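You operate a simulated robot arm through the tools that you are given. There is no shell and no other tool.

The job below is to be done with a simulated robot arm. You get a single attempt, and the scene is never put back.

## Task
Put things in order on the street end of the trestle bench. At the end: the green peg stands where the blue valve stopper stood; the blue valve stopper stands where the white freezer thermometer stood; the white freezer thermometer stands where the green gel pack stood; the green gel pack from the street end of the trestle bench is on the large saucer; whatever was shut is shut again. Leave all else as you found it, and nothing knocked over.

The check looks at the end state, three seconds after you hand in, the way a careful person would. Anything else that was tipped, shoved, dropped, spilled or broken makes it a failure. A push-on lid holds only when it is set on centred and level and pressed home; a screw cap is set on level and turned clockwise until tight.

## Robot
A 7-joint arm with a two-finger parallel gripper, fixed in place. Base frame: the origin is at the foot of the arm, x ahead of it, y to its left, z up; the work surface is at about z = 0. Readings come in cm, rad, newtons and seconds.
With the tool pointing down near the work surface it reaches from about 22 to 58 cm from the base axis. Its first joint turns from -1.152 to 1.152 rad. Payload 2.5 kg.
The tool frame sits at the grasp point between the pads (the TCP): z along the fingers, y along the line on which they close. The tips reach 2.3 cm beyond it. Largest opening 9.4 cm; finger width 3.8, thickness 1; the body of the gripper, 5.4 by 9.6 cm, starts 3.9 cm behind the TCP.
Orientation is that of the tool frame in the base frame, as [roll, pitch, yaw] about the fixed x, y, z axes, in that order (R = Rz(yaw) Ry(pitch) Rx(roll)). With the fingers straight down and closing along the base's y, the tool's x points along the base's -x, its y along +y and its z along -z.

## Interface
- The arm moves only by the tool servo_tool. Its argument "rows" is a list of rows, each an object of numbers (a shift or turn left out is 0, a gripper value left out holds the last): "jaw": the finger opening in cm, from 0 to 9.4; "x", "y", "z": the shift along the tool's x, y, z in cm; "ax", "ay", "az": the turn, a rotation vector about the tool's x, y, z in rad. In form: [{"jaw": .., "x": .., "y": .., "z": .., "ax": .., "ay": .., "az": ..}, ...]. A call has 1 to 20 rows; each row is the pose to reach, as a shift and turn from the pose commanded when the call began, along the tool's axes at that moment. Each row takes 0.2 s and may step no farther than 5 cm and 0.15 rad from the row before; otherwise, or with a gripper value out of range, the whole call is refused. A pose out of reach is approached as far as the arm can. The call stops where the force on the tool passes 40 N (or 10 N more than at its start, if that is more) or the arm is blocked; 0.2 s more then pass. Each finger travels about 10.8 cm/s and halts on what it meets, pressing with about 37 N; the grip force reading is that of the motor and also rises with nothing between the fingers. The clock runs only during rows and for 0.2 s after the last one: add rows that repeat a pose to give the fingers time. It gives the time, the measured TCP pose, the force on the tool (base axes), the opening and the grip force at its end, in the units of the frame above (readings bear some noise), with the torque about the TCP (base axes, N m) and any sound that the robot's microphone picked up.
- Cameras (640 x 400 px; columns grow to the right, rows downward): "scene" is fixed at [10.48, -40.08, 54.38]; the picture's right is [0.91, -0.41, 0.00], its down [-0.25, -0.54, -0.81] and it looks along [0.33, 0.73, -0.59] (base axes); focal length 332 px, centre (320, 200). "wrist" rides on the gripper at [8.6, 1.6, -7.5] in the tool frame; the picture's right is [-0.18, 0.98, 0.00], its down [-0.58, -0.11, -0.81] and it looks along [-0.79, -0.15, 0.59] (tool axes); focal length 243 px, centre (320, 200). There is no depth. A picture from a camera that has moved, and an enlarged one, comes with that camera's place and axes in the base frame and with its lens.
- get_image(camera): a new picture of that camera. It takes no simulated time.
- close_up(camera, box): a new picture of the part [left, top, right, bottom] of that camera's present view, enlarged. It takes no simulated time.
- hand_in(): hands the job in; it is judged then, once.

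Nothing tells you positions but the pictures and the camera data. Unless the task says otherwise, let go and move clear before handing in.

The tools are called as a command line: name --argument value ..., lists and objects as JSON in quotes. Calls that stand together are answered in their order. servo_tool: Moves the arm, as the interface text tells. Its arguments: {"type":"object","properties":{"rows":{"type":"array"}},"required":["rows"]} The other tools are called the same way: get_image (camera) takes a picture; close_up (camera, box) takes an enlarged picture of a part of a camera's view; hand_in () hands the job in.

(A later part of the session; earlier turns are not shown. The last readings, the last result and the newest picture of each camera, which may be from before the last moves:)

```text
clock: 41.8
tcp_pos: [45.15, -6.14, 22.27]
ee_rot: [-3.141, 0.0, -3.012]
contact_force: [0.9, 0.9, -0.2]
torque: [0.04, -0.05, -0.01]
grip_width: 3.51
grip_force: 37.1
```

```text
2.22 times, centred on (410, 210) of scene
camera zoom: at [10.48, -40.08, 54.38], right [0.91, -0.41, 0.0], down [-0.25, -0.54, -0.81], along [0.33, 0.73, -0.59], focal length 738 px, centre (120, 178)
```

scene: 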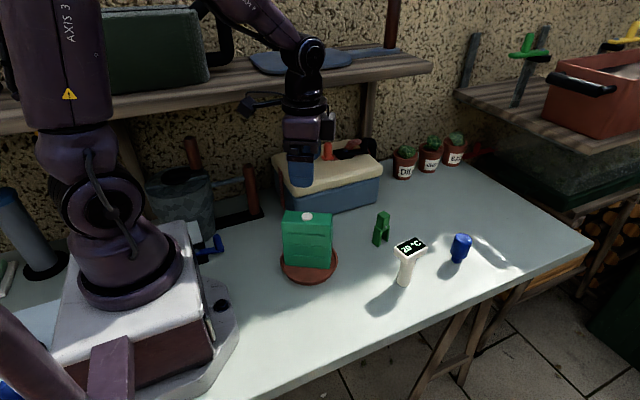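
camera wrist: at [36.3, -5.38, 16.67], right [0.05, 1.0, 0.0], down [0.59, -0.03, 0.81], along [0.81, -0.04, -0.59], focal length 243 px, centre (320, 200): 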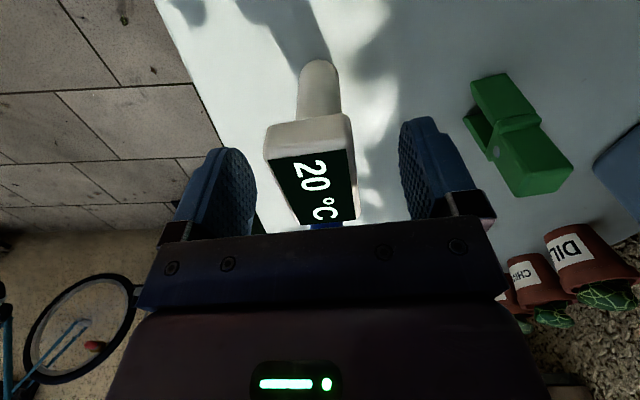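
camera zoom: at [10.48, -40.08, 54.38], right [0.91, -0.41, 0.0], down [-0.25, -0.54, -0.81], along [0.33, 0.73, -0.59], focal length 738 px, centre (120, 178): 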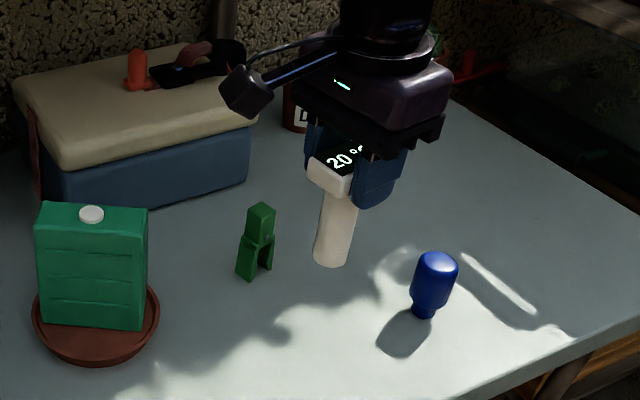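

It hangs upright. I carry it to above the gel pack's old spot (57.05, 8.08).

servo_tool --rows '[{"x": -0.5, "y": 0.45}, {"x": -1.5, "y": 1.35}, {"x": -3.0, "y": 2.69}, {"x": -4.6, "y": 4.13}, {"x": -6.2, "y": 5.57}, {"x": -7.8, "y": 7.0}, {"x": -9.4, "y": 8.44}, {"x": -11.0, "y": 9.88}, {"x": -12.4, "y": 11.13}, {"x": -13.3, "y": 11.94}, {"x": -13.69, "y": 12.29}, {"x": -13.69, "y": 12.29}]'

get_image --camera "wrist"

get_image --camera "scene"

```text
clock: 44.4
tcp_pos: [57.09, 8.19, 22.0]
ee_rot: [-3.14, 0.0, -3.011]
contact_force: [-0.8, 0.2, -0.5]
torque: [0.02, 0.02, 0.0]
grip_width: 3.52
grip_force: 37.2
```

```text
taken
camera wrist: at [48.29, 8.58, 29.54], right [0.05, 1.0, 0.0], down [0.59, -0.03, 0.81], along [0.81, -0.04, -0.59], focal length 243 px, centre (320, 200)
```

wrist: 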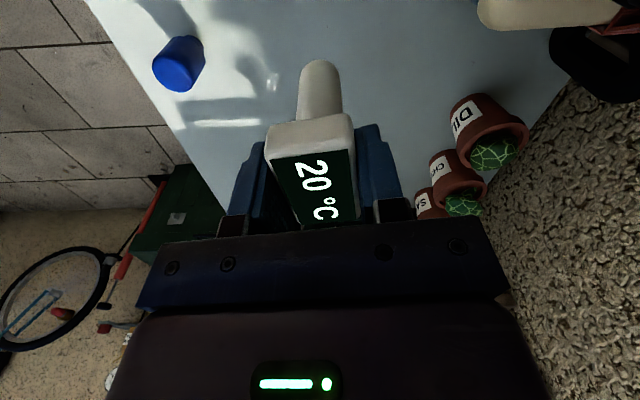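

```text
taken
```

scene: 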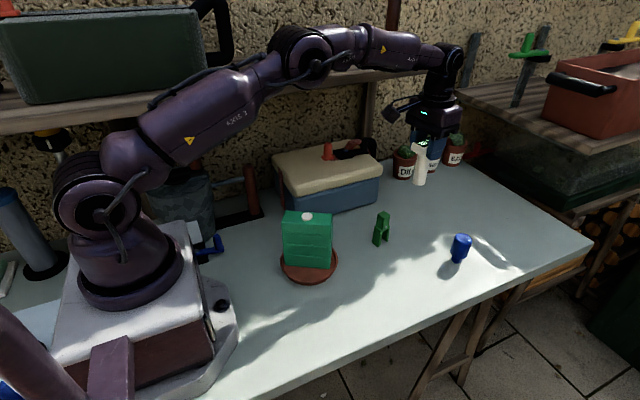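

The thermometer is over the target spot. I lower it to a few millimetres above the bench, then feel for contact.

servo_tool --rows '[{"z": 0.7}, {"z": 2}, {"z": 3.5}, {"z": 5}, {"z": 6.5}, {"z": 8}, {"z": 9.3}, {"z": 10.5}, {"z": 11.5}, {"z": 12.2}, {"z": 12.5}, {"z": 12.5}]'

close_up --camera "scene" --box '[360, 140, 480, 260]'

get_image --camera "wrist"

```text
clock: 47.0
tcp_pos: [57.2, 8.12, 9.64]
ee_rot: [3.14, -0.002, -3.01]
contact_force: [0.1, 0.3, -0.1]
torque: [-0.02, -0.03, -0.03]
grip_width: 3.51
grip_force: 36.9
```

```text
3.33 times, centred on (420, 200) of scene
camera zoom: at [10.48, -40.08, 54.38], right [0.91, -0.41, 0.0], down [-0.25, -0.54, -0.81], along [0.33, 0.73, -0.59], focal length 1107 px, centre (-13, 200)
```

zoom: 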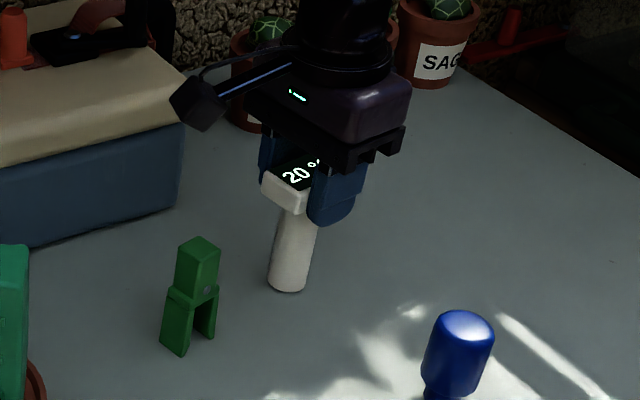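

```text
taken
camera wrist: at [48.35, 8.64, 17.06], right [0.05, 1.0, 0.0], down [0.59, -0.03, 0.81], along [0.8, -0.04, -0.59], focal length 243 px, centre (320, 200)
```

wrist: 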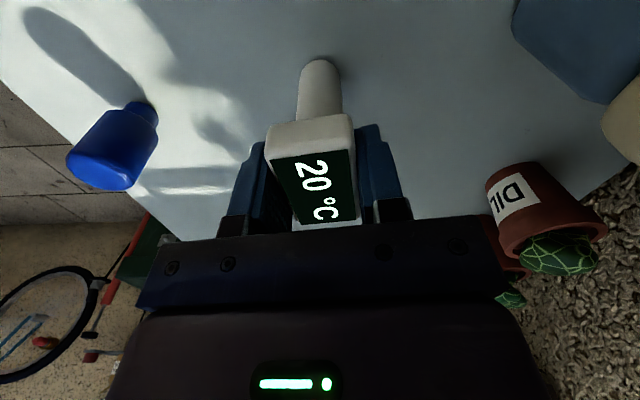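

About 4 mm remain. I lower in very small steps until the force reading shows contact.

servo_tool --rows '[{"z": 0.1}, {"z": 0.2}, {"z": 0.3}, {"z": 0.35}, {"z": 0.35}]'

```text
clock: 48.2
tcp_pos: [57.04, 8.07, 9.32]
ee_rot: [3.141, 0.0, -3.011]
contact_force: [0.6, -0.3, -0.5]
torque: [0.01, -0.01, 0.0]
grip_width: 3.52
grip_force: 36.7
```

servo_tool --rows '[{"z": 0.03}, {"z": 0.06}, {"z": 0.06}]'

close_up --camera "wrist" --box '[260, 30, 400, 130]'

```text
clock: 49.0
tcp_pos: [57.13, 8.12, 9.15]
ee_rot: [-3.141, -0.001, -3.01]
contact_force: [-0.3, -0.5, 2.6]
torque: [-0.02, 0.04, 0.01]
grip_width: 3.52
grip_force: 37.1
```

```text
4.00 times, centred on (330, 80) of wrist
camera zoom: at [48.31, 8.64, 16.69], right [0.05, 1.0, 0.0], down [0.59, -0.03, 0.81], along [0.81, -0.04, -0.59], focal length 970 px, centre (280, 680)
```

zoom: 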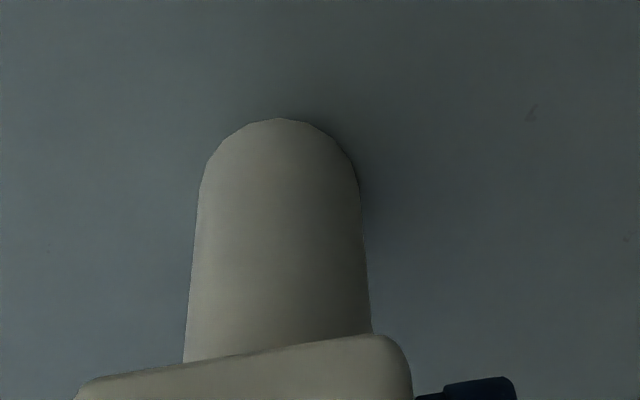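

There is light contact (≈2.6 N) at the same height as the grasp, so it stands. I open slowly, symmetrically, then look.

servo_tool --rows '[{"jaw": 3.5}, {"jaw": 3.6}, {"jaw": 3.7}, {"jaw": 3.8}, {"jaw": 4.0}, {"jaw": 4.3}, {"jaw": 4.8}, {"jaw": 5.6}, {"jaw": 6.6}, {"jaw": 7.5}, {"jaw": 8.0}, {"jaw": 8.0}]'

close_up --camera "scene" --box '[360, 140, 480, 260]'

get_image --camera "wrist"

```text
clock: 51.6
tcp_pos: [57.09, 8.13, 9.43]
ee_rot: [3.141, 0.0, -3.012]
contact_force: [0.0, 0.2, 0.5]
torque: [0.01, -0.03, 0.04]
grip_width: 8.01
grip_force: 0.1
```

```text
3.33 times, centred on (420, 200) of scene
camera zoom: at [10.48, -40.08, 54.38], right [0.91, -0.41, 0.0], down [-0.25, -0.54, -0.81], along [0.33, 0.73, -0.59], focal length 1107 px, centre (-13, 200)
```

zoom: 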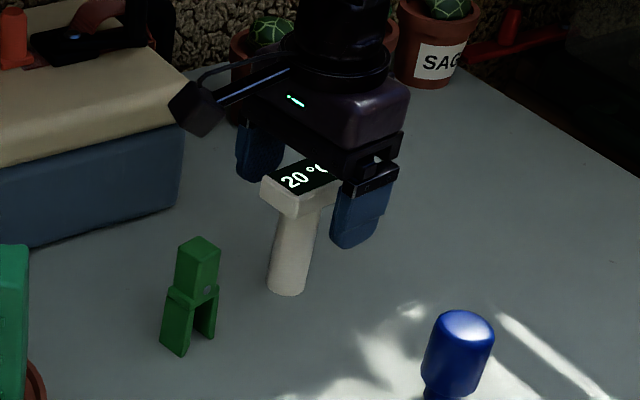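

```text
taken
camera wrist: at [48.3, 8.64, 16.66], right [0.05, 1.0, 0.0], down [0.59, -0.03, 0.81], along [0.81, -0.04, -0.59], focal length 243 px, centre (320, 200)
```

wrist: 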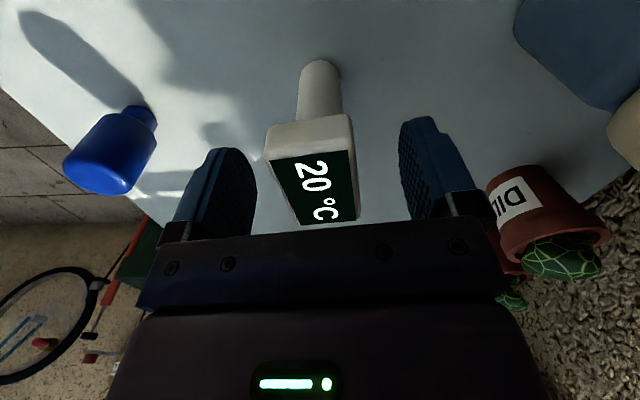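

The thermometer stands on the gel pack's old spot. I rise clear and then move over to the blue stopper.

servo_tool --rows '[{"z": -0.6}, {"z": -2}, {"z": -3.5}, {"z": -5}, {"z": -7}, {"z": -9}, {"z": -11}, {"z": -12}, {"x": -0.02, "y": -1.2, "z": -12, "az": 0.02}, {"x": -0.05, "y": -3, "z": -12, "az": 0.05}, {"x": -0.09, "y": -5, "z": -12, "az": 0.09}, {"x": -0.12, "y": -7, "z": -12, "az": 0.13}, {"x": -0.16, "y": -9, "z": -12, "az": 0.16}, {"x": -0.2, "y": -11, "z": -12, "az": 0.2}, {"x": -0.23, "y": -13, "z": -12, "az": 0.23}, {"x": -0.25, "y": -14.2, "z": -12, "az": 0.23}, {"x": -0.25, "y": -14.2, "z": -12, "az": 0.23}]'

get_image --camera "wrist"

get_image --camera "scene"

```text
clock: 55.2
tcp_pos: [59.25, -6.03, 21.16]
ee_rot: [3.141, 0.0, 3.041]
contact_force: [0.3, -0.2, -0.6]
torque: [-0.01, -0.05, 0.0]
grip_width: 7.98
grip_force: 0.0
```

```text
taken
camera wrist: at [50.77, -3.54, 28.65], right [0.28, 0.96, 0.0], down [0.57, -0.17, 0.81], along [0.77, -0.23, -0.59], focal length 243 px, centre (320, 200)
```

wrist: 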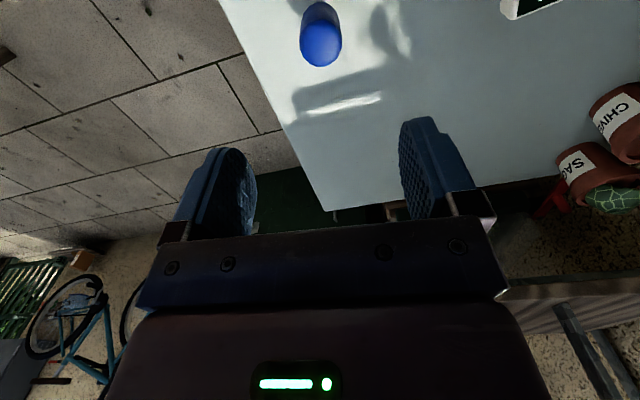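

```text
taken
```

scene: 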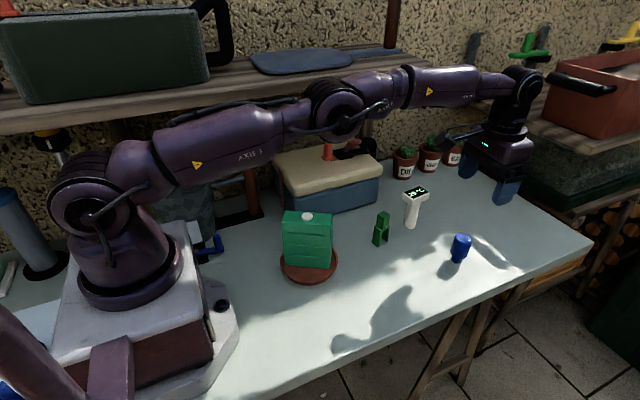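

The tool is above the stopper within reach. I enlarge to refine the stopper's centre.

close_up --camera "wrist" --box '[270, 0, 370, 80]'

close_up --camera "scene" --box '[430, 215, 500, 280]'

```text
5.00 times, centred on (320, 40) of wrist
camera zoom: at [50.77, -3.54, 28.65], right [0.28, 0.96, 0.0], down [0.57, -0.17, 0.81], along [0.77, -0.23, -0.59], focal length 1213 px, centre (320, 1000)
```

zoom: 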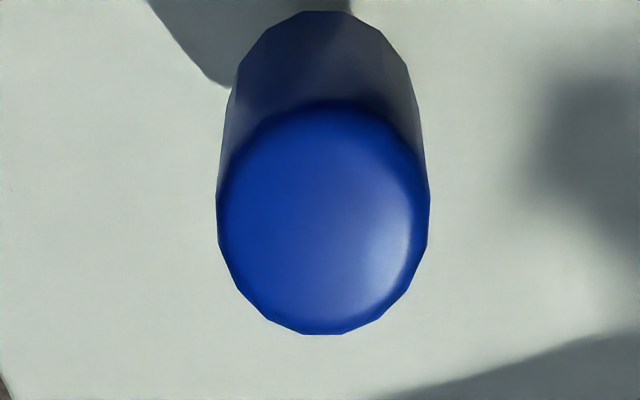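

```text
6.15 times, centred on (465, 248) of scene
camera zoom: at [10.48, -40.08, 54.38], right [0.91, -0.41, 0.0], down [-0.25, -0.54, -0.81], along [0.33, 0.73, -0.59], focal length 2044 px, centre (-572, -92)
```

zoom: 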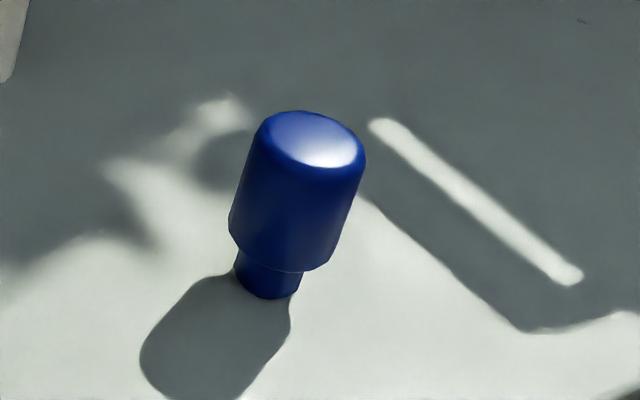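

The stopper's centre is about (59.1, -5.9), diameter 3.5 cm. I descend in two stages, watching whether the arm can reach that far out low down.

servo_tool --rows '[{"x": 0.08, "y": 0.09, "z": 1}, {"x": 0.08, "y": 0.09, "z": 2.5}, {"x": 0.08, "y": 0.09, "z": 4}, {"x": 0.08, "y": 0.09, "z": 5.5}, {"x": 0.08, "y": 0.09, "z": 7}, {"x": 0.08, "y": 0.09, "z": 8.5}, {"x": 0.08, "y": 0.09, "z": 10}, {"x": 0.08, "y": 0.09, "z": 11}, {"x": 0.08, "y": 0.09, "z": 11.5}, {"x": 0.08, "y": 0.09, "z": 11.5}]'

get_image --camera "wrist"

close_up --camera "scene" --box '[420, 170, 530, 280]'

```text
clock: 57.4
tcp_pos: [59.25, -5.9, 9.77]
ee_rot: [3.141, 0.001, 3.041]
contact_force: [-0.1, 0.5, -0.6]
torque: [0.03, 0.02, 0.04]
grip_width: 8.0
grip_force: 0.0
```

```text
taken
camera wrist: at [50.69, -3.33, 17.18], right [0.28, 0.96, 0.0], down [0.57, -0.17, 0.81], along [0.77, -0.23, -0.59], focal length 243 px, centre (320, 200)
```

wrist: 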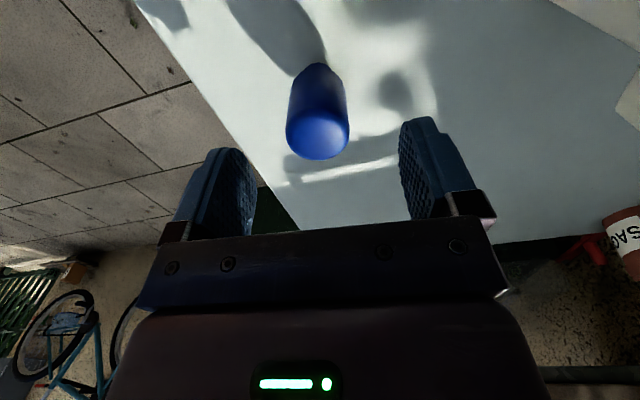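

```text
3.64 times, centred on (475, 225) of scene
camera zoom: at [10.48, -40.08, 54.38], right [0.91, -0.41, 0.0], down [-0.25, -0.54, -0.81], along [0.33, 0.73, -0.59], focal length 1208 px, centre (-244, 109)
```

zoom: 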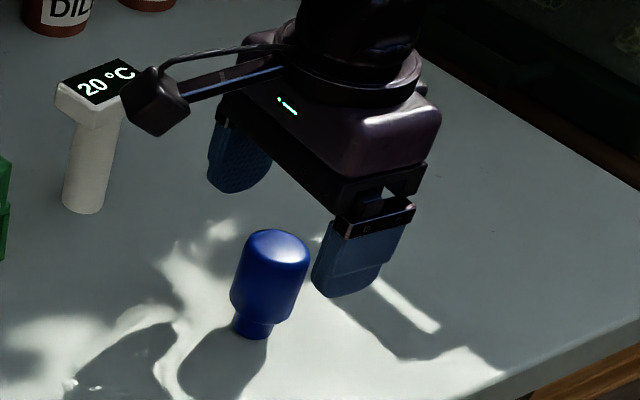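

The stopper is midway between the fingers, and reach is fine so far. I descend the remaining 4.9 cm.

servo_tool --rows '[{"z": 0.8}, {"z": 1.6}, {"z": 2.4}, {"z": 3.2}, {"z": 4.0}, {"z": 4.6}, {"z": 4.9}, {"z": 4.9}]'

get_image --camera "wrist"

close_up --camera "scene" --box '[420, 170, 530, 280]'

```text
clock: 59.2
tcp_pos: [59.15, -5.85, 4.97]
ee_rot: [-3.141, -0.001, 3.041]
contact_force: [-0.2, -0.2, -0.6]
torque: [0.01, -0.02, 0.01]
grip_width: 8.01
grip_force: 0.0
```

```text
taken
camera wrist: at [50.67, -3.3, 12.35], right [0.28, 0.96, 0.0], down [0.57, -0.17, 0.81], along [0.77, -0.23, -0.59], focal length 243 px, centre (320, 200)
```

wrist: 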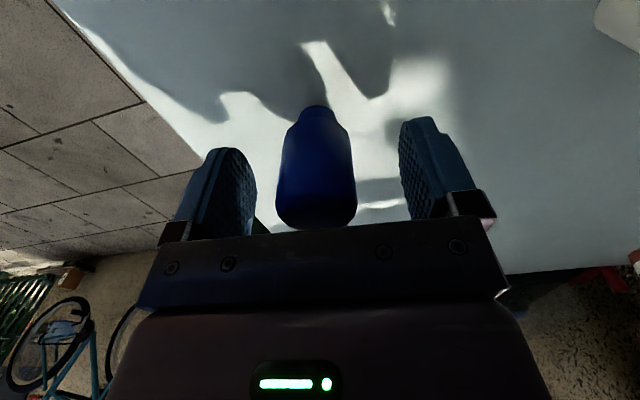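

```text
3.64 times, centred on (475, 225) of scene
camera zoom: at [10.48, -40.08, 54.38], right [0.91, -0.41, 0.0], down [-0.25, -0.54, -0.81], along [0.33, 0.73, -0.59], focal length 1208 px, centre (-244, 109)
```

zoom: 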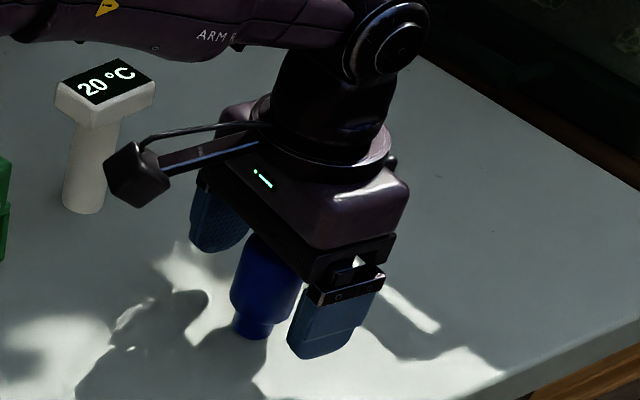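

Reached with no trouble. I close slowly on the stopper's body.

servo_tool --rows '[{"jaw": 6.5}, {"jaw": 5.5}, {"jaw": 4.9}, {"jaw": 4.5}, {"jaw": 4.2}, {"jaw": 4.0}, {"jaw": 3.8}, {"jaw": 3.6}, {"jaw": 3.4}, {"jaw": 3.2}, {"jaw": 2.8}, {"jaw": 2.4}, {"jaw": 2.0}, {"jaw": 2.0}]'

get_image --camera "wrist"

close_up --camera "scene" --box '[420, 170, 530, 280]'

```text
clock: 62.2
tcp_pos: [59.14, -5.89, 5.02]
ee_rot: [3.141, 0.001, 3.042]
contact_force: [0.6, 0.5, 0.7]
torque: [0.02, 0.03, 0.01]
grip_width: 3.48
grip_force: 37.5
```

```text
taken
camera wrist: at [50.67, -3.31, 12.35], right [0.28, 0.96, 0.0], down [0.57, -0.17, 0.81], along [0.77, -0.23, -0.59], focal length 243 px, centre (320, 200)
```

wrist: 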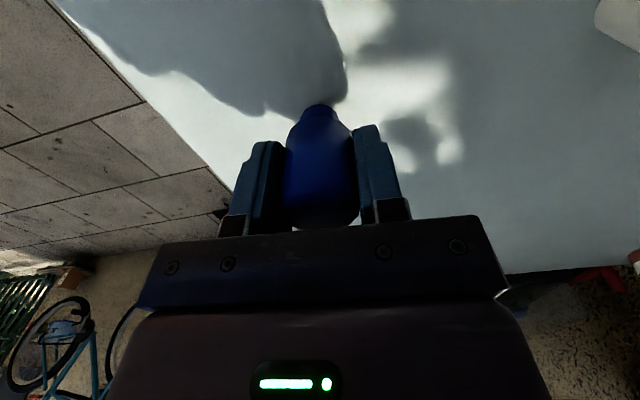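

```text
3.64 times, centred on (475, 225) of scene
camera zoom: at [10.48, -40.08, 54.38], right [0.91, -0.41, 0.0], down [-0.25, -0.54, -0.81], along [0.33, 0.73, -0.59], focal length 1208 px, centre (-244, 109)
```

zoom: 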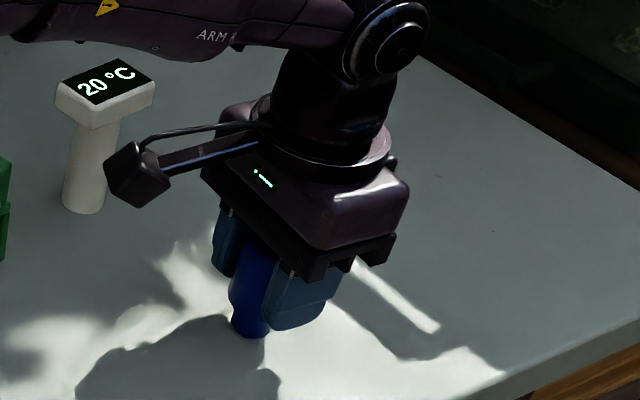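

The stopper is gripped (3.48 cm). I lift 8 cm and carry it to the thermometer's old spot (45.05, -5.87).

servo_tool --rows '[{"z": -0.4}, {"z": -1.2}, {"z": -2.5}, {"z": -4}, {"z": -5.5}, {"z": -7}, {"z": -8}, {"x": 0.7, "y": -0.07, "z": -8}, {"x": 2.0, "y": -0.2, "z": -8}, {"x": 3.7, "y": -0.38, "z": -8}, {"x": 5.4, "y": -0.55, "z": -8}, {"x": 7.1, "y": -0.73, "z": -8}, {"x": 8.8, "y": -0.9, "z": -8}, {"x": 10.5, "y": -1.07, "z": -8}, {"x": 12.0, "y": -1.23, "z": -8}, {"x": 13.2, "y": -1.35, "z": -8}, {"x": 14.0, "y": -1.43, "z": -8}, {"x": 14.0, "y": -1.43, "z": -8}]'

get_image --camera "scene"

get_image --camera "wrist"

```text
clock: 66.0
tcp_pos: [44.98, -5.83, 12.84]
ee_rot: [3.141, 0.001, 3.042]
contact_force: [-0.1, -0.4, -1.2]
torque: [-0.02, -0.02, -0.03]
grip_width: 3.47
grip_force: 37.3
```

```text
taken
```

scene: 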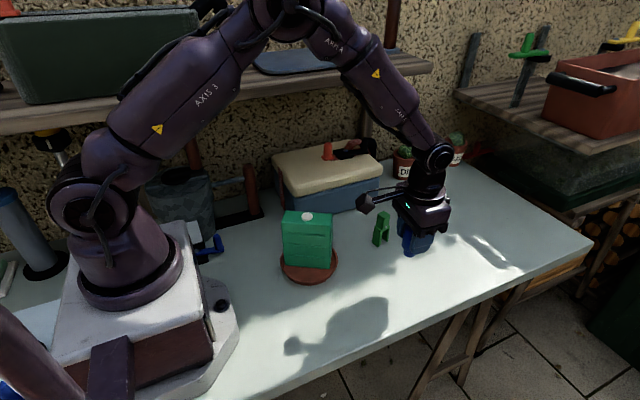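

```text
taken
camera wrist: at [36.61, -3.36, 20.25], right [0.28, 0.96, 0.0], down [0.57, -0.17, 0.81], along [0.77, -0.23, -0.59], focal length 243 px, centre (320, 200)
```

wrist: 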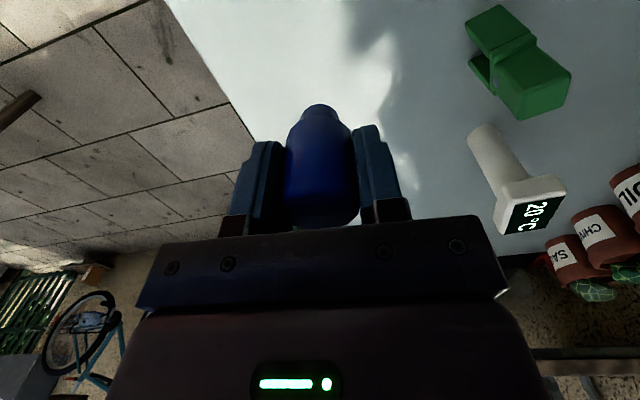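

The stopper is over the thermometer's old spot, about 7.9 cm up. I lower most of the way.

servo_tool --rows '[{"z": 0.7}, {"z": 1.8}, {"z": 3}, {"z": 4.2}, {"z": 5.4}, {"z": 6.4}, {"z": 7.1}, {"z": 7.5}, {"z": 7.5}]'

close_up --camera "scene" --box '[350, 190, 460, 300]'

close_up --camera "wrist" --box '[220, 60, 420, 220]'

```text
clock: 68.0
tcp_pos: [45.08, -5.77, 5.34]
ee_rot: [3.142, -0.001, 3.043]
contact_force: [0.4, 0.4, -0.3]
torque: [-0.01, 0.0, -0.03]
grip_width: 3.44
grip_force: 36.6
```

```text
3.64 times, centred on (405, 245) of scene
camera zoom: at [10.48, -40.08, 54.38], right [0.91, -0.41, 0.0], down [-0.25, -0.54, -0.81], along [0.33, 0.73, -0.59], focal length 1208 px, centre (11, 36)
```

zoom: 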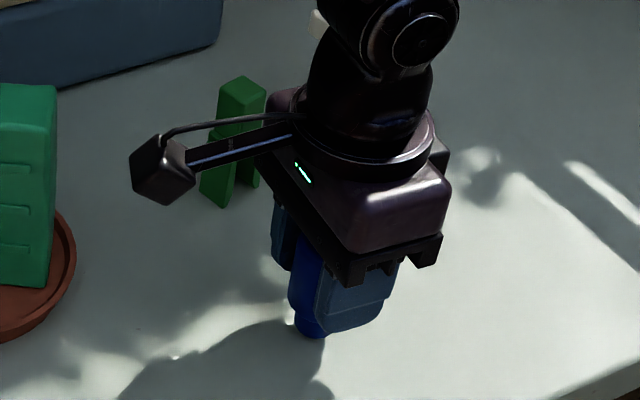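

```text
2.50 times, centred on (320, 140) of wrist
camera zoom: at [36.62, -3.3, 12.82], right [0.28, 0.96, 0.0], down [0.57, -0.17, 0.81], along [0.77, -0.23, -0.59], focal length 606 px, centre (320, 350)
```

zoom: 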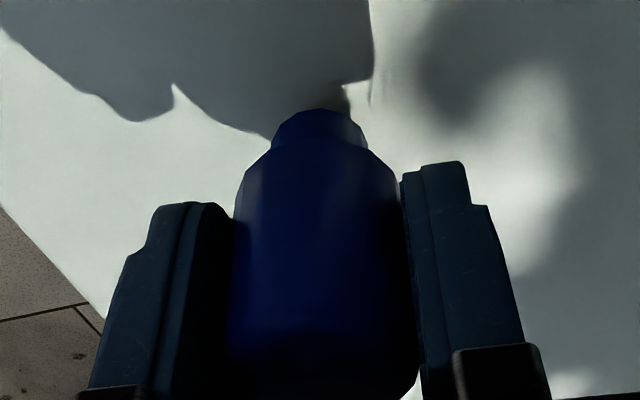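

About 4–5 mm left; I lower in tiny steps until contact.

servo_tool --rows '[{"z": 0.12}, {"z": 0.24}, {"z": 0.34}, {"z": 0.4}, {"z": 0.4}]'

close_up --camera "wrist" --box '[260, 60, 380, 150]'

```text
clock: 69.2
tcp_pos: [45.14, -5.81, 5.04]
ee_rot: [3.141, 0.0, 3.042]
contact_force: [-1.7, 0.7, 7.1]
torque: [0.11, 0.08, -0.01]
grip_width: 3.43
grip_force: 36.8
```

```text
4.44 times, centred on (320, 105) of wrist
camera zoom: at [36.68, -3.36, 12.43], right [0.28, 0.96, 0.0], down [0.57, -0.17, 0.81], along [0.77, -0.23, -0.59], focal length 1078 px, centre (320, 622)
```

zoom: 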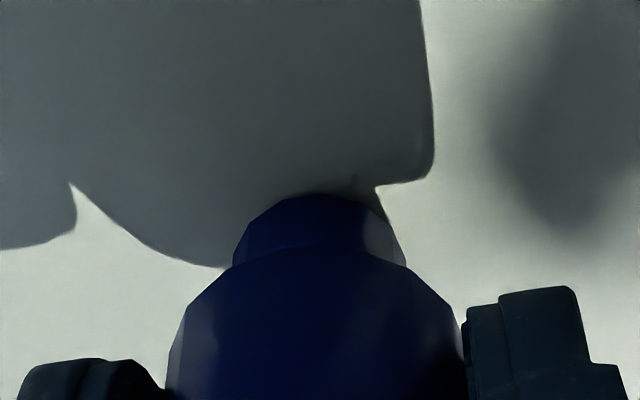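

Contact (7 N). I ease the press slightly and open slowly.

servo_tool --rows '[{"z": -0.03}, {"z": -0.03, "jaw": 3.4}, {"z": -0.03, "jaw": 3.5}, {"z": -0.03, "jaw": 3.6}, {"z": -0.03, "jaw": 3.7}, {"z": -0.03, "jaw": 3.9}, {"z": -0.03, "jaw": 4.2}, {"z": -0.03, "jaw": 4.8}, {"z": -0.03, "jaw": 5.6}, {"z": -0.03, "jaw": 6.6}, {"z": -0.03, "jaw": 7.5}, {"z": -0.03, "jaw": 8.0}, {"z": -0.03, "jaw": 8.0}]'

close_up --camera "scene" --box '[350, 190, 460, 300]'

get_image --camera "wrist"

```text
clock: 72.0
tcp_pos: [45.05, -5.89, 5.08]
ee_rot: [3.141, -0.001, 3.042]
contact_force: [-1.1, -0.1, -0.2]
torque: [0.0, -0.01, 0.01]
grip_width: 8.02
grip_force: 0.0
```

```text
3.64 times, centred on (405, 245) of scene
camera zoom: at [10.48, -40.08, 54.38], right [0.91, -0.41, 0.0], down [-0.25, -0.54, -0.81], along [0.33, 0.73, -0.59], focal length 1208 px, centre (11, 36)
```

zoom: 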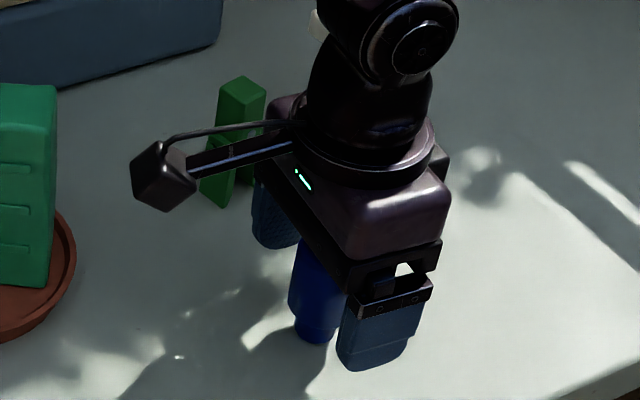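

```text
taken
camera wrist: at [36.64, -3.37, 12.42], right [0.28, 0.96, 0.0], down [0.57, -0.17, 0.81], along [0.77, -0.23, -0.59], focal length 243 px, centre (320, 200)
```

wrist: 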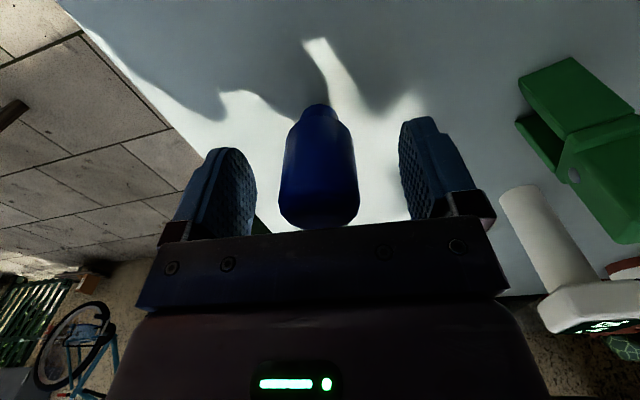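

The stopper stands free. I rise and move above the peg near (47.0, 5.75), turning toward its expected angle.

servo_tool --rows '[{"z": -0.6}, {"z": -2}, {"z": -4}, {"z": -6}, {"z": -8}, {"z": -10}, {"z": -12}, {"z": -13}, {"x": -0.1, "y": 1.5, "z": -13, "az": -0.05}, {"x": -0.23, "y": 3.5, "z": -13, "az": -0.11}, {"x": -0.37, "y": 5.5, "z": -13, "az": -0.17}, {"x": -0.5, "y": 7.5, "z": -13, "az": -0.23}, {"x": -0.63, "y": 9.5, "z": -13, "az": -0.29}, {"x": -0.75, "y": 11.2, "z": -13, "az": -0.34}, {"x": -0.78, "y": 11.75, "z": -13, "az": -0.36}, {"x": -0.78, "y": 11.75, "z": -13, "az": -0.36}]'

get_image --camera "wrist"

get_image --camera "scene"

close_up --camera "wrist" --box '[250, 0, 390, 110]'

```text
clock: 75.4
tcp_pos: [46.97, 5.73, 18.19]
ee_rot: [3.14, 0.0, -2.88]
contact_force: [0.9, -0.2, 0.0]
torque: [-0.03, 0.01, 0.02]
grip_width: 7.99
grip_force: 0.0
```

```text
taken
camera wrist: at [38.19, 5.16, 25.49], right [-0.08, 1.0, 0.0], down [0.59, 0.05, 0.81], along [0.8, 0.06, -0.59], focal length 243 px, centre (320, 200)
```

wrist: 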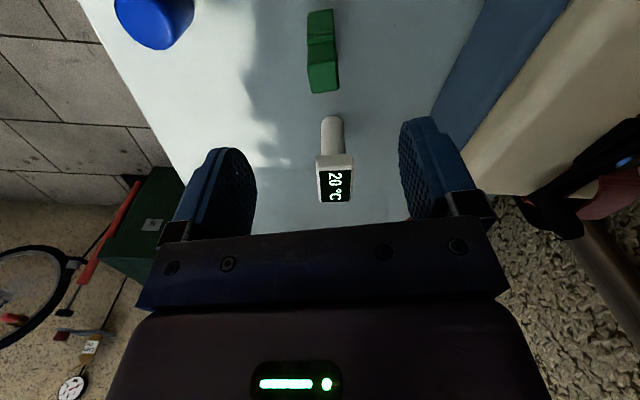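

```text
taken
```

scene: 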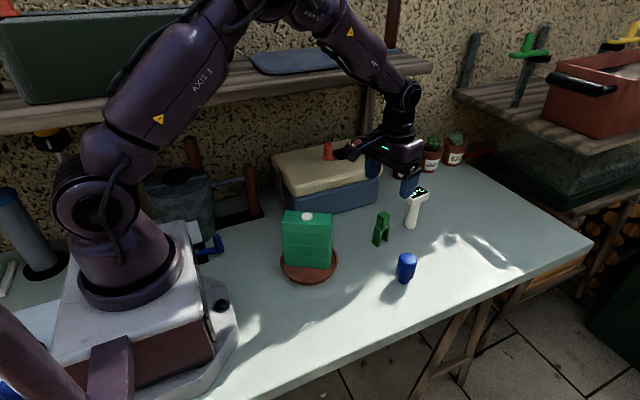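

```text
3.64 times, centred on (320, 55) of wrist
camera zoom: at [38.19, 5.16, 25.49], right [-0.08, 1.0, 0.0], down [0.59, 0.05, 0.81], along [0.8, 0.06, -0.59], focal length 882 px, centre (320, 727)
```

zoom: 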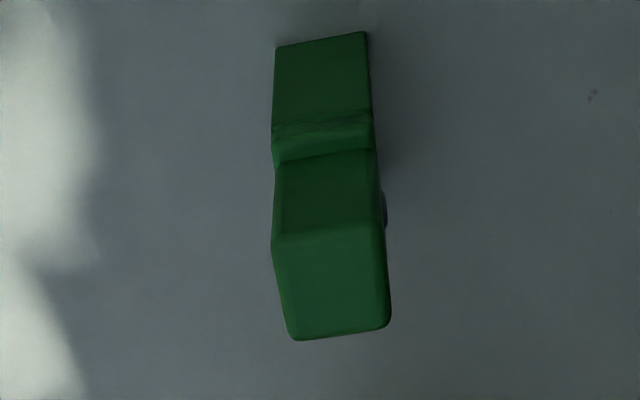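

The peg's centre is about (46.93, 6.13), turned ~13.7°, head about 2 × 2 cm with top at 8.35. I correct and descend to z ≈ 7.2.

servo_tool --rows '[{"x": -0.09, "y": 0.28, "z": 0.5, "az": 0.02, "jaw": 7}, {"x": -0.09, "y": 0.28, "z": 2, "az": 0.02}, {"x": -0.09, "y": 0.28, "z": 3.5, "az": 0.02}, {"x": -0.09, "y": 0.28, "z": 5, "az": 0.02}, {"x": -0.09, "y": 0.28, "z": 6.5, "az": 0.02}, {"x": -0.09, "y": 0.28, "z": 8, "az": 0.02}, {"x": -0.09, "y": 0.28, "z": 9.5, "az": 0.02}, {"x": -0.09, "y": 0.28, "z": 10.5, "az": 0.02}, {"x": -0.09, "y": 0.28, "z": 10.8, "az": 0.02}, {"x": -0.09, "y": 0.28, "z": 10.8, "az": 0.02}]'

get_image --camera "wrist"

close_up --camera "scene" --box '[270, 140, 430, 300]'

```text
clock: 77.6
tcp_pos: [46.97, 5.99, 7.17]
ee_rot: [3.141, 0.001, -2.901]
contact_force: [0.2, 0.2, -0.3]
torque: [0.0, -0.02, -0.01]
grip_width: 6.98
grip_force: 0.0
```

```text
taken
camera wrist: at [38.23, 5.52, 14.61], right [-0.06, 1.0, 0.0], down [0.59, 0.03, 0.81], along [0.81, 0.04, -0.59], focal length 243 px, centre (320, 200)
```

wrist: 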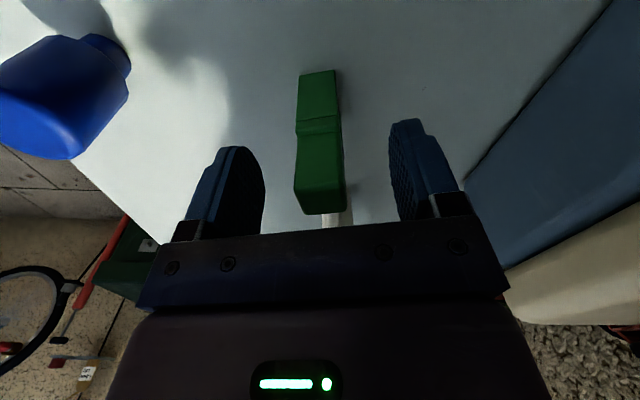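

```text
2.50 times, centred on (350, 220) of scene
camera zoom: at [10.48, -40.08, 54.38], right [0.91, -0.41, 0.0], down [-0.25, -0.54, -0.81], along [0.33, 0.73, -0.59], focal length 831 px, centre (245, 150)
```

zoom: 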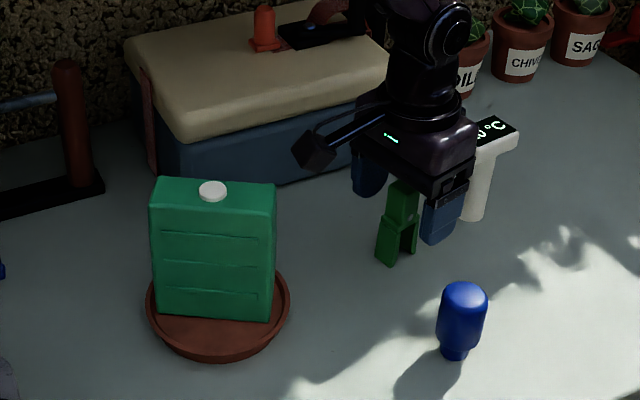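

The peg is between the fingers, within about 1 mm of centre. I close slowly on its head.

servo_tool --rows '[{"y": 0.08, "jaw": 6.0}, {"y": 0.08, "jaw": 5.0}, {"y": 0.08, "jaw": 4.2}, {"y": 0.08, "jaw": 3.6}, {"y": 0.08, "jaw": 3.2}, {"y": 0.08, "jaw": 2.9}, {"y": 0.08, "jaw": 2.7}, {"y": 0.08, "jaw": 2.5}, {"y": 0.08, "jaw": 2.3}, {"y": 0.08, "jaw": 2.1}, {"y": 0.08, "jaw": 1.9}, {"y": 0.08, "jaw": 1.6}, {"y": 0.08, "jaw": 1.3}, {"y": 0.08, "jaw": 1.0}, {"y": 0.08, "jaw": 1.0}]'

get_image --camera "wrist"

close_up --camera "scene" --box '[340, 170, 440, 250]'

```text
clock: 80.8
tcp_pos: [47.02, 6.0, 7.18]
ee_rot: [-3.14, 0.0, -2.902]
contact_force: [-0.5, 0.0, 0.8]
torque: [-0.04, 0.01, 0.0]
grip_width: 2.11
grip_force: 37.1
```

```text
taken
camera wrist: at [38.23, 5.61, 14.62], right [-0.06, 1.0, 0.0], down [0.59, 0.03, 0.81], along [0.81, 0.04, -0.59], focal length 243 px, centre (320, 200)
```

wrist: 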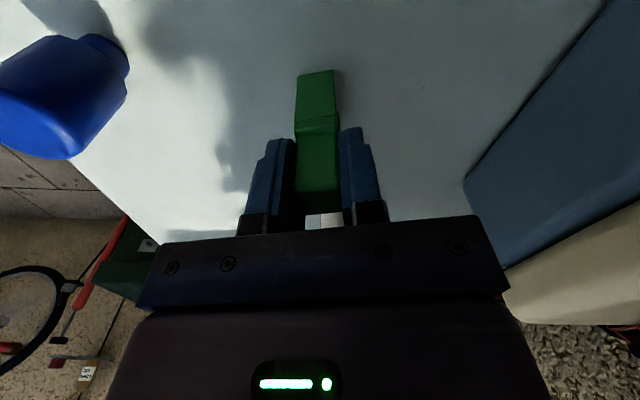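

```text
5.00 times, centred on (390, 210) of scene
camera zoom: at [10.48, -40.08, 54.38], right [0.91, -0.41, 0.0], down [-0.25, -0.54, -0.81], along [0.33, 0.73, -0.59], focal length 1661 px, centre (-30, 150)
```

zoom: 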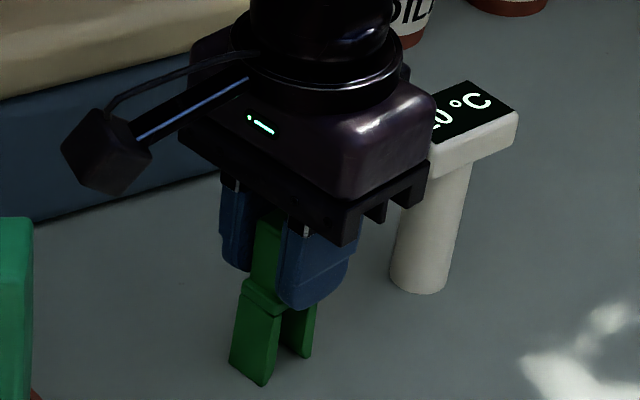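

The peg is gripped (2.11 cm). I lift 12 cm and carry it to the stopper's old spot (59.1, -5.9).

servo_tool --rows '[{"z": -0.4}, {"z": -1.2}, {"z": -2.5}, {"z": -4}, {"z": -6}, {"z": -8}, {"z": -10}, {"z": -11.5}, {"z": -12}, {"x": -0.45, "y": -0.73, "z": -12}, {"x": -1.3, "y": -2.1, "z": -12}, {"x": -2.4, "y": -3.89, "z": -12}, {"x": -3.5, "y": -5.67, "z": -12}, {"x": -4.6, "y": -7.46, "z": -12}, {"x": -5.7, "y": -9.24, "z": -12}, {"x": -6.8, "y": -11.02, "z": -12}, {"x": -7.8, "y": -12.64, "z": -12}, {"x": -8.6, "y": -13.94, "z": -12}, {"x": -8.97, "y": -14.54, "z": -12}, {"x": -8.97, "y": -14.54, "z": -12}]'

get_image --camera "wrist"

get_image --camera "scene"

```text
clock: 85.0
tcp_pos: [59.16, -5.93, 19.14]
ee_rot: [-3.141, 0.0, -2.901]
contact_force: [0.5, 0.3, -0.2]
torque: [0.01, 0.02, 0.03]
grip_width: 2.11
grip_force: 37.2
```

```text
taken
camera wrist: at [50.31, -6.25, 26.6], right [-0.06, 1.0, 0.0], down [0.59, 0.03, 0.81], along [0.8, 0.04, -0.59], focal length 243 px, centre (320, 200)
```

wrist: 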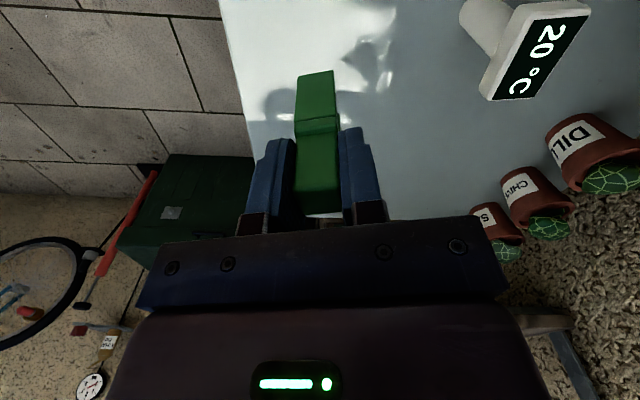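

```text
taken
```

scene: 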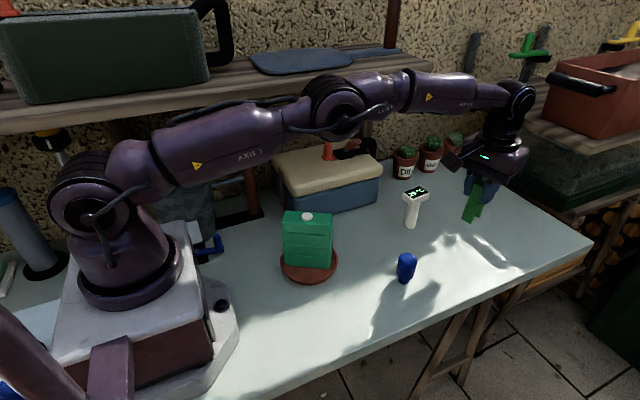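

The peg is above the stopper's old spot. I lower most of the way and check.

servo_tool --rows '[{"z": 0.7}, {"z": 2}, {"z": 3.5}, {"z": 5}, {"z": 6.5}, {"z": 8}, {"z": 9.3}, {"z": 10.4}, {"z": 11.2}, {"z": 11.5}, {"z": 11.5}]'

close_up --camera "scene" --box '[420, 170, 530, 280]'

get_image --camera "wrist"

```text
clock: 87.4
tcp_pos: [59.29, -6.03, 7.73]
ee_rot: [-3.141, -0.001, -2.9]
contact_force: [0.2, 0.0, 0.6]
torque: [-0.01, 0.01, -0.01]
grip_width: 2.12
grip_force: 36.9
```

```text
3.64 times, centred on (475, 225) of scene
camera zoom: at [10.48, -40.08, 54.38], right [0.91, -0.41, 0.0], down [-0.25, -0.54, -0.81], along [0.33, 0.73, -0.59], focal length 1208 px, centre (-244, 109)
```

zoom: 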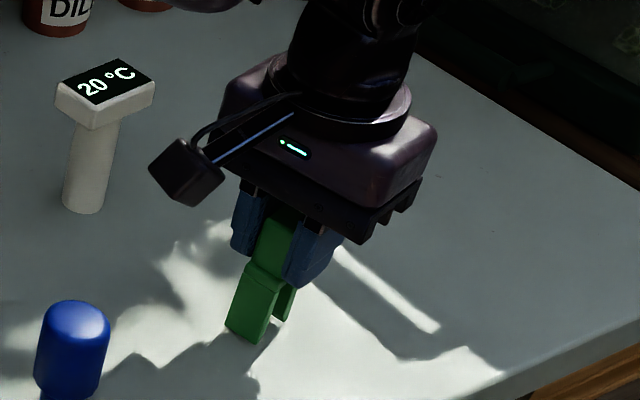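

```text
taken
camera wrist: at [50.47, -6.34, 15.1], right [-0.06, 1.0, 0.0], down [0.59, 0.03, 0.81], along [0.81, 0.04, -0.59], focal length 243 px, centre (320, 200)
```

wrist: 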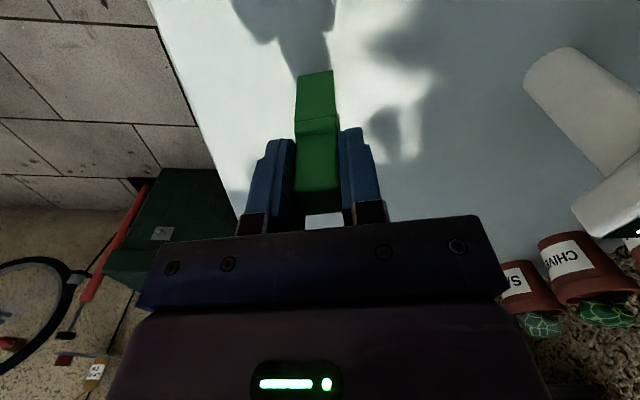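

About 5 mm remain and the position matches the stopper's old spot. I lower in tiny steps to contact.

servo_tool --rows '[{"z": 0.12}, {"z": 0.24}, {"z": 0.34}, {"z": 0.42}, {"z": 0.42}]'

```text
clock: 88.6
tcp_pos: [59.21, -5.93, 7.14]
ee_rot: [3.141, 0.001, -2.901]
contact_force: [0.3, 0.6, -0.4]
torque: [0.01, 0.0, 0.01]
grip_width: 2.12
grip_force: 37.0
```

servo_tool --rows '[{"z": 0.04}, {"z": 0.08}, {"z": 0.08}]'

close_up --camera "scene" --box '[440, 200, 510, 270]'

close_up --camera "wrist" --box '[270, 50, 370, 130]'

```text
clock: 89.4
tcp_pos: [59.2, -5.79, 7.2]
ee_rot: [-3.141, 0.0, -2.9]
contact_force: [-0.5, 0.1, 1.5]
torque: [-0.05, -0.02, 0.0]
grip_width: 2.11
grip_force: 37.7
```

```text
5.71 times, centred on (475, 235) of scene
camera zoom: at [10.48, -40.08, 54.38], right [0.91, -0.41, 0.0], down [-0.25, -0.54, -0.81], along [0.33, 0.73, -0.59], focal length 1898 px, centre (-566, 0)
```

zoom: 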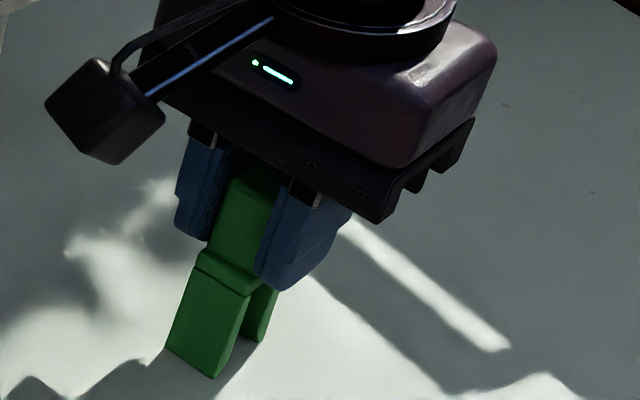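

```text
5.00 times, centred on (320, 90) of wrist
camera zoom: at [50.42, -6.31, 14.62], right [-0.06, 1.0, 0.0], down [0.59, 0.03, 0.81], along [0.81, 0.04, -0.59], focal length 1213 px, centre (320, 750)
```

zoom: 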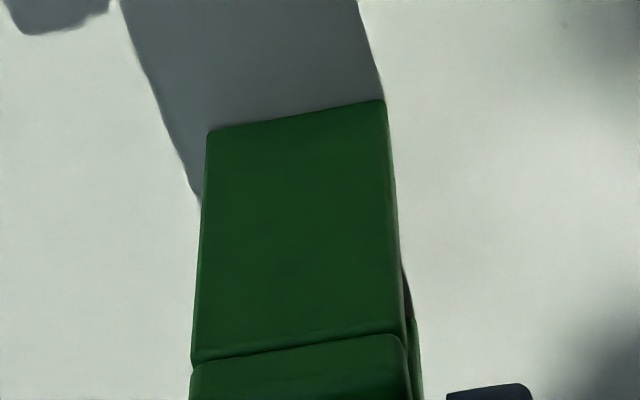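

Height equals the grasp height and the shadow meets the leg. I press another half millimetre to confirm contact.

servo_tool --rows '[{"z": 0.04}, {"z": 0.04}]'

```text
clock: 90.0
tcp_pos: [59.1, -5.89, 7.28]
ee_rot: [3.141, 0.003, -2.901]
contact_force: [-1.7, -0.4, 5.6]
torque: [-0.08, 0.1, -0.01]
grip_width: 2.12
grip_force: 37.0
```

Contact is confirmed (≈5.6 N). I open slowly and then look before rising.

servo_tool --rows '[{"z": -0.02, "jaw": 2.1}, {"z": -0.02, "jaw": 2.2}, {"z": -0.02, "jaw": 2.3}, {"z": -0.02, "jaw": 2.4}, {"z": -0.02, "jaw": 2.6}, {"z": -0.02, "jaw": 2.9}, {"z": -0.02, "jaw": 3.4}, {"z": -0.02, "jaw": 4.2}, {"z": -0.02, "jaw": 5.2}, {"z": -0.02, "jaw": 6.2}, {"z": -0.02, "jaw": 7.0}, {"z": -0.02, "jaw": 7.0}]'

close_up --camera "scene" --box '[420, 170, 530, 280]'

get_image --camera "wrist"

```text
clock: 92.6
tcp_pos: [59.04, -5.84, 7.24]
ee_rot: [3.141, 0.0, -2.901]
contact_force: [-0.5, 0.7, 0.8]
torque: [0.0, -0.01, 0.03]
grip_width: 6.99
grip_force: 0.1
```

```text
3.64 times, centred on (475, 225) of scene
camera zoom: at [10.48, -40.08, 54.38], right [0.91, -0.41, 0.0], down [-0.25, -0.54, -0.81], along [0.33, 0.73, -0.59], focal length 1208 px, centre (-244, 109)
```

zoom: 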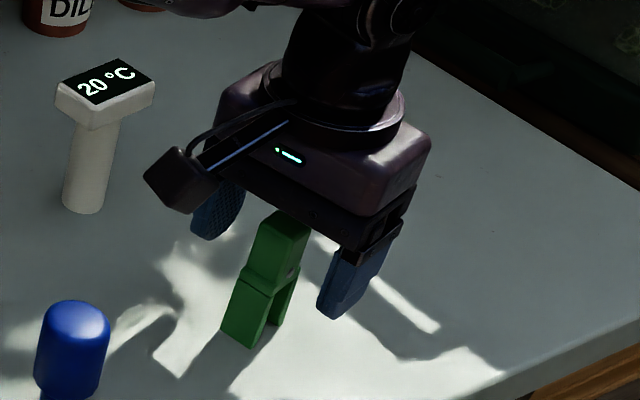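

```text
taken
camera wrist: at [50.36, -6.27, 14.59], right [-0.06, 1.0, 0.0], down [0.59, 0.03, 0.81], along [0.81, 0.04, -0.59], focal length 243 px, centre (320, 200)
```

wrist: 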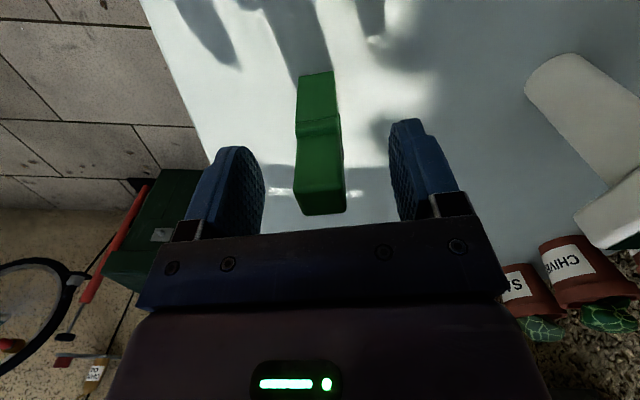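

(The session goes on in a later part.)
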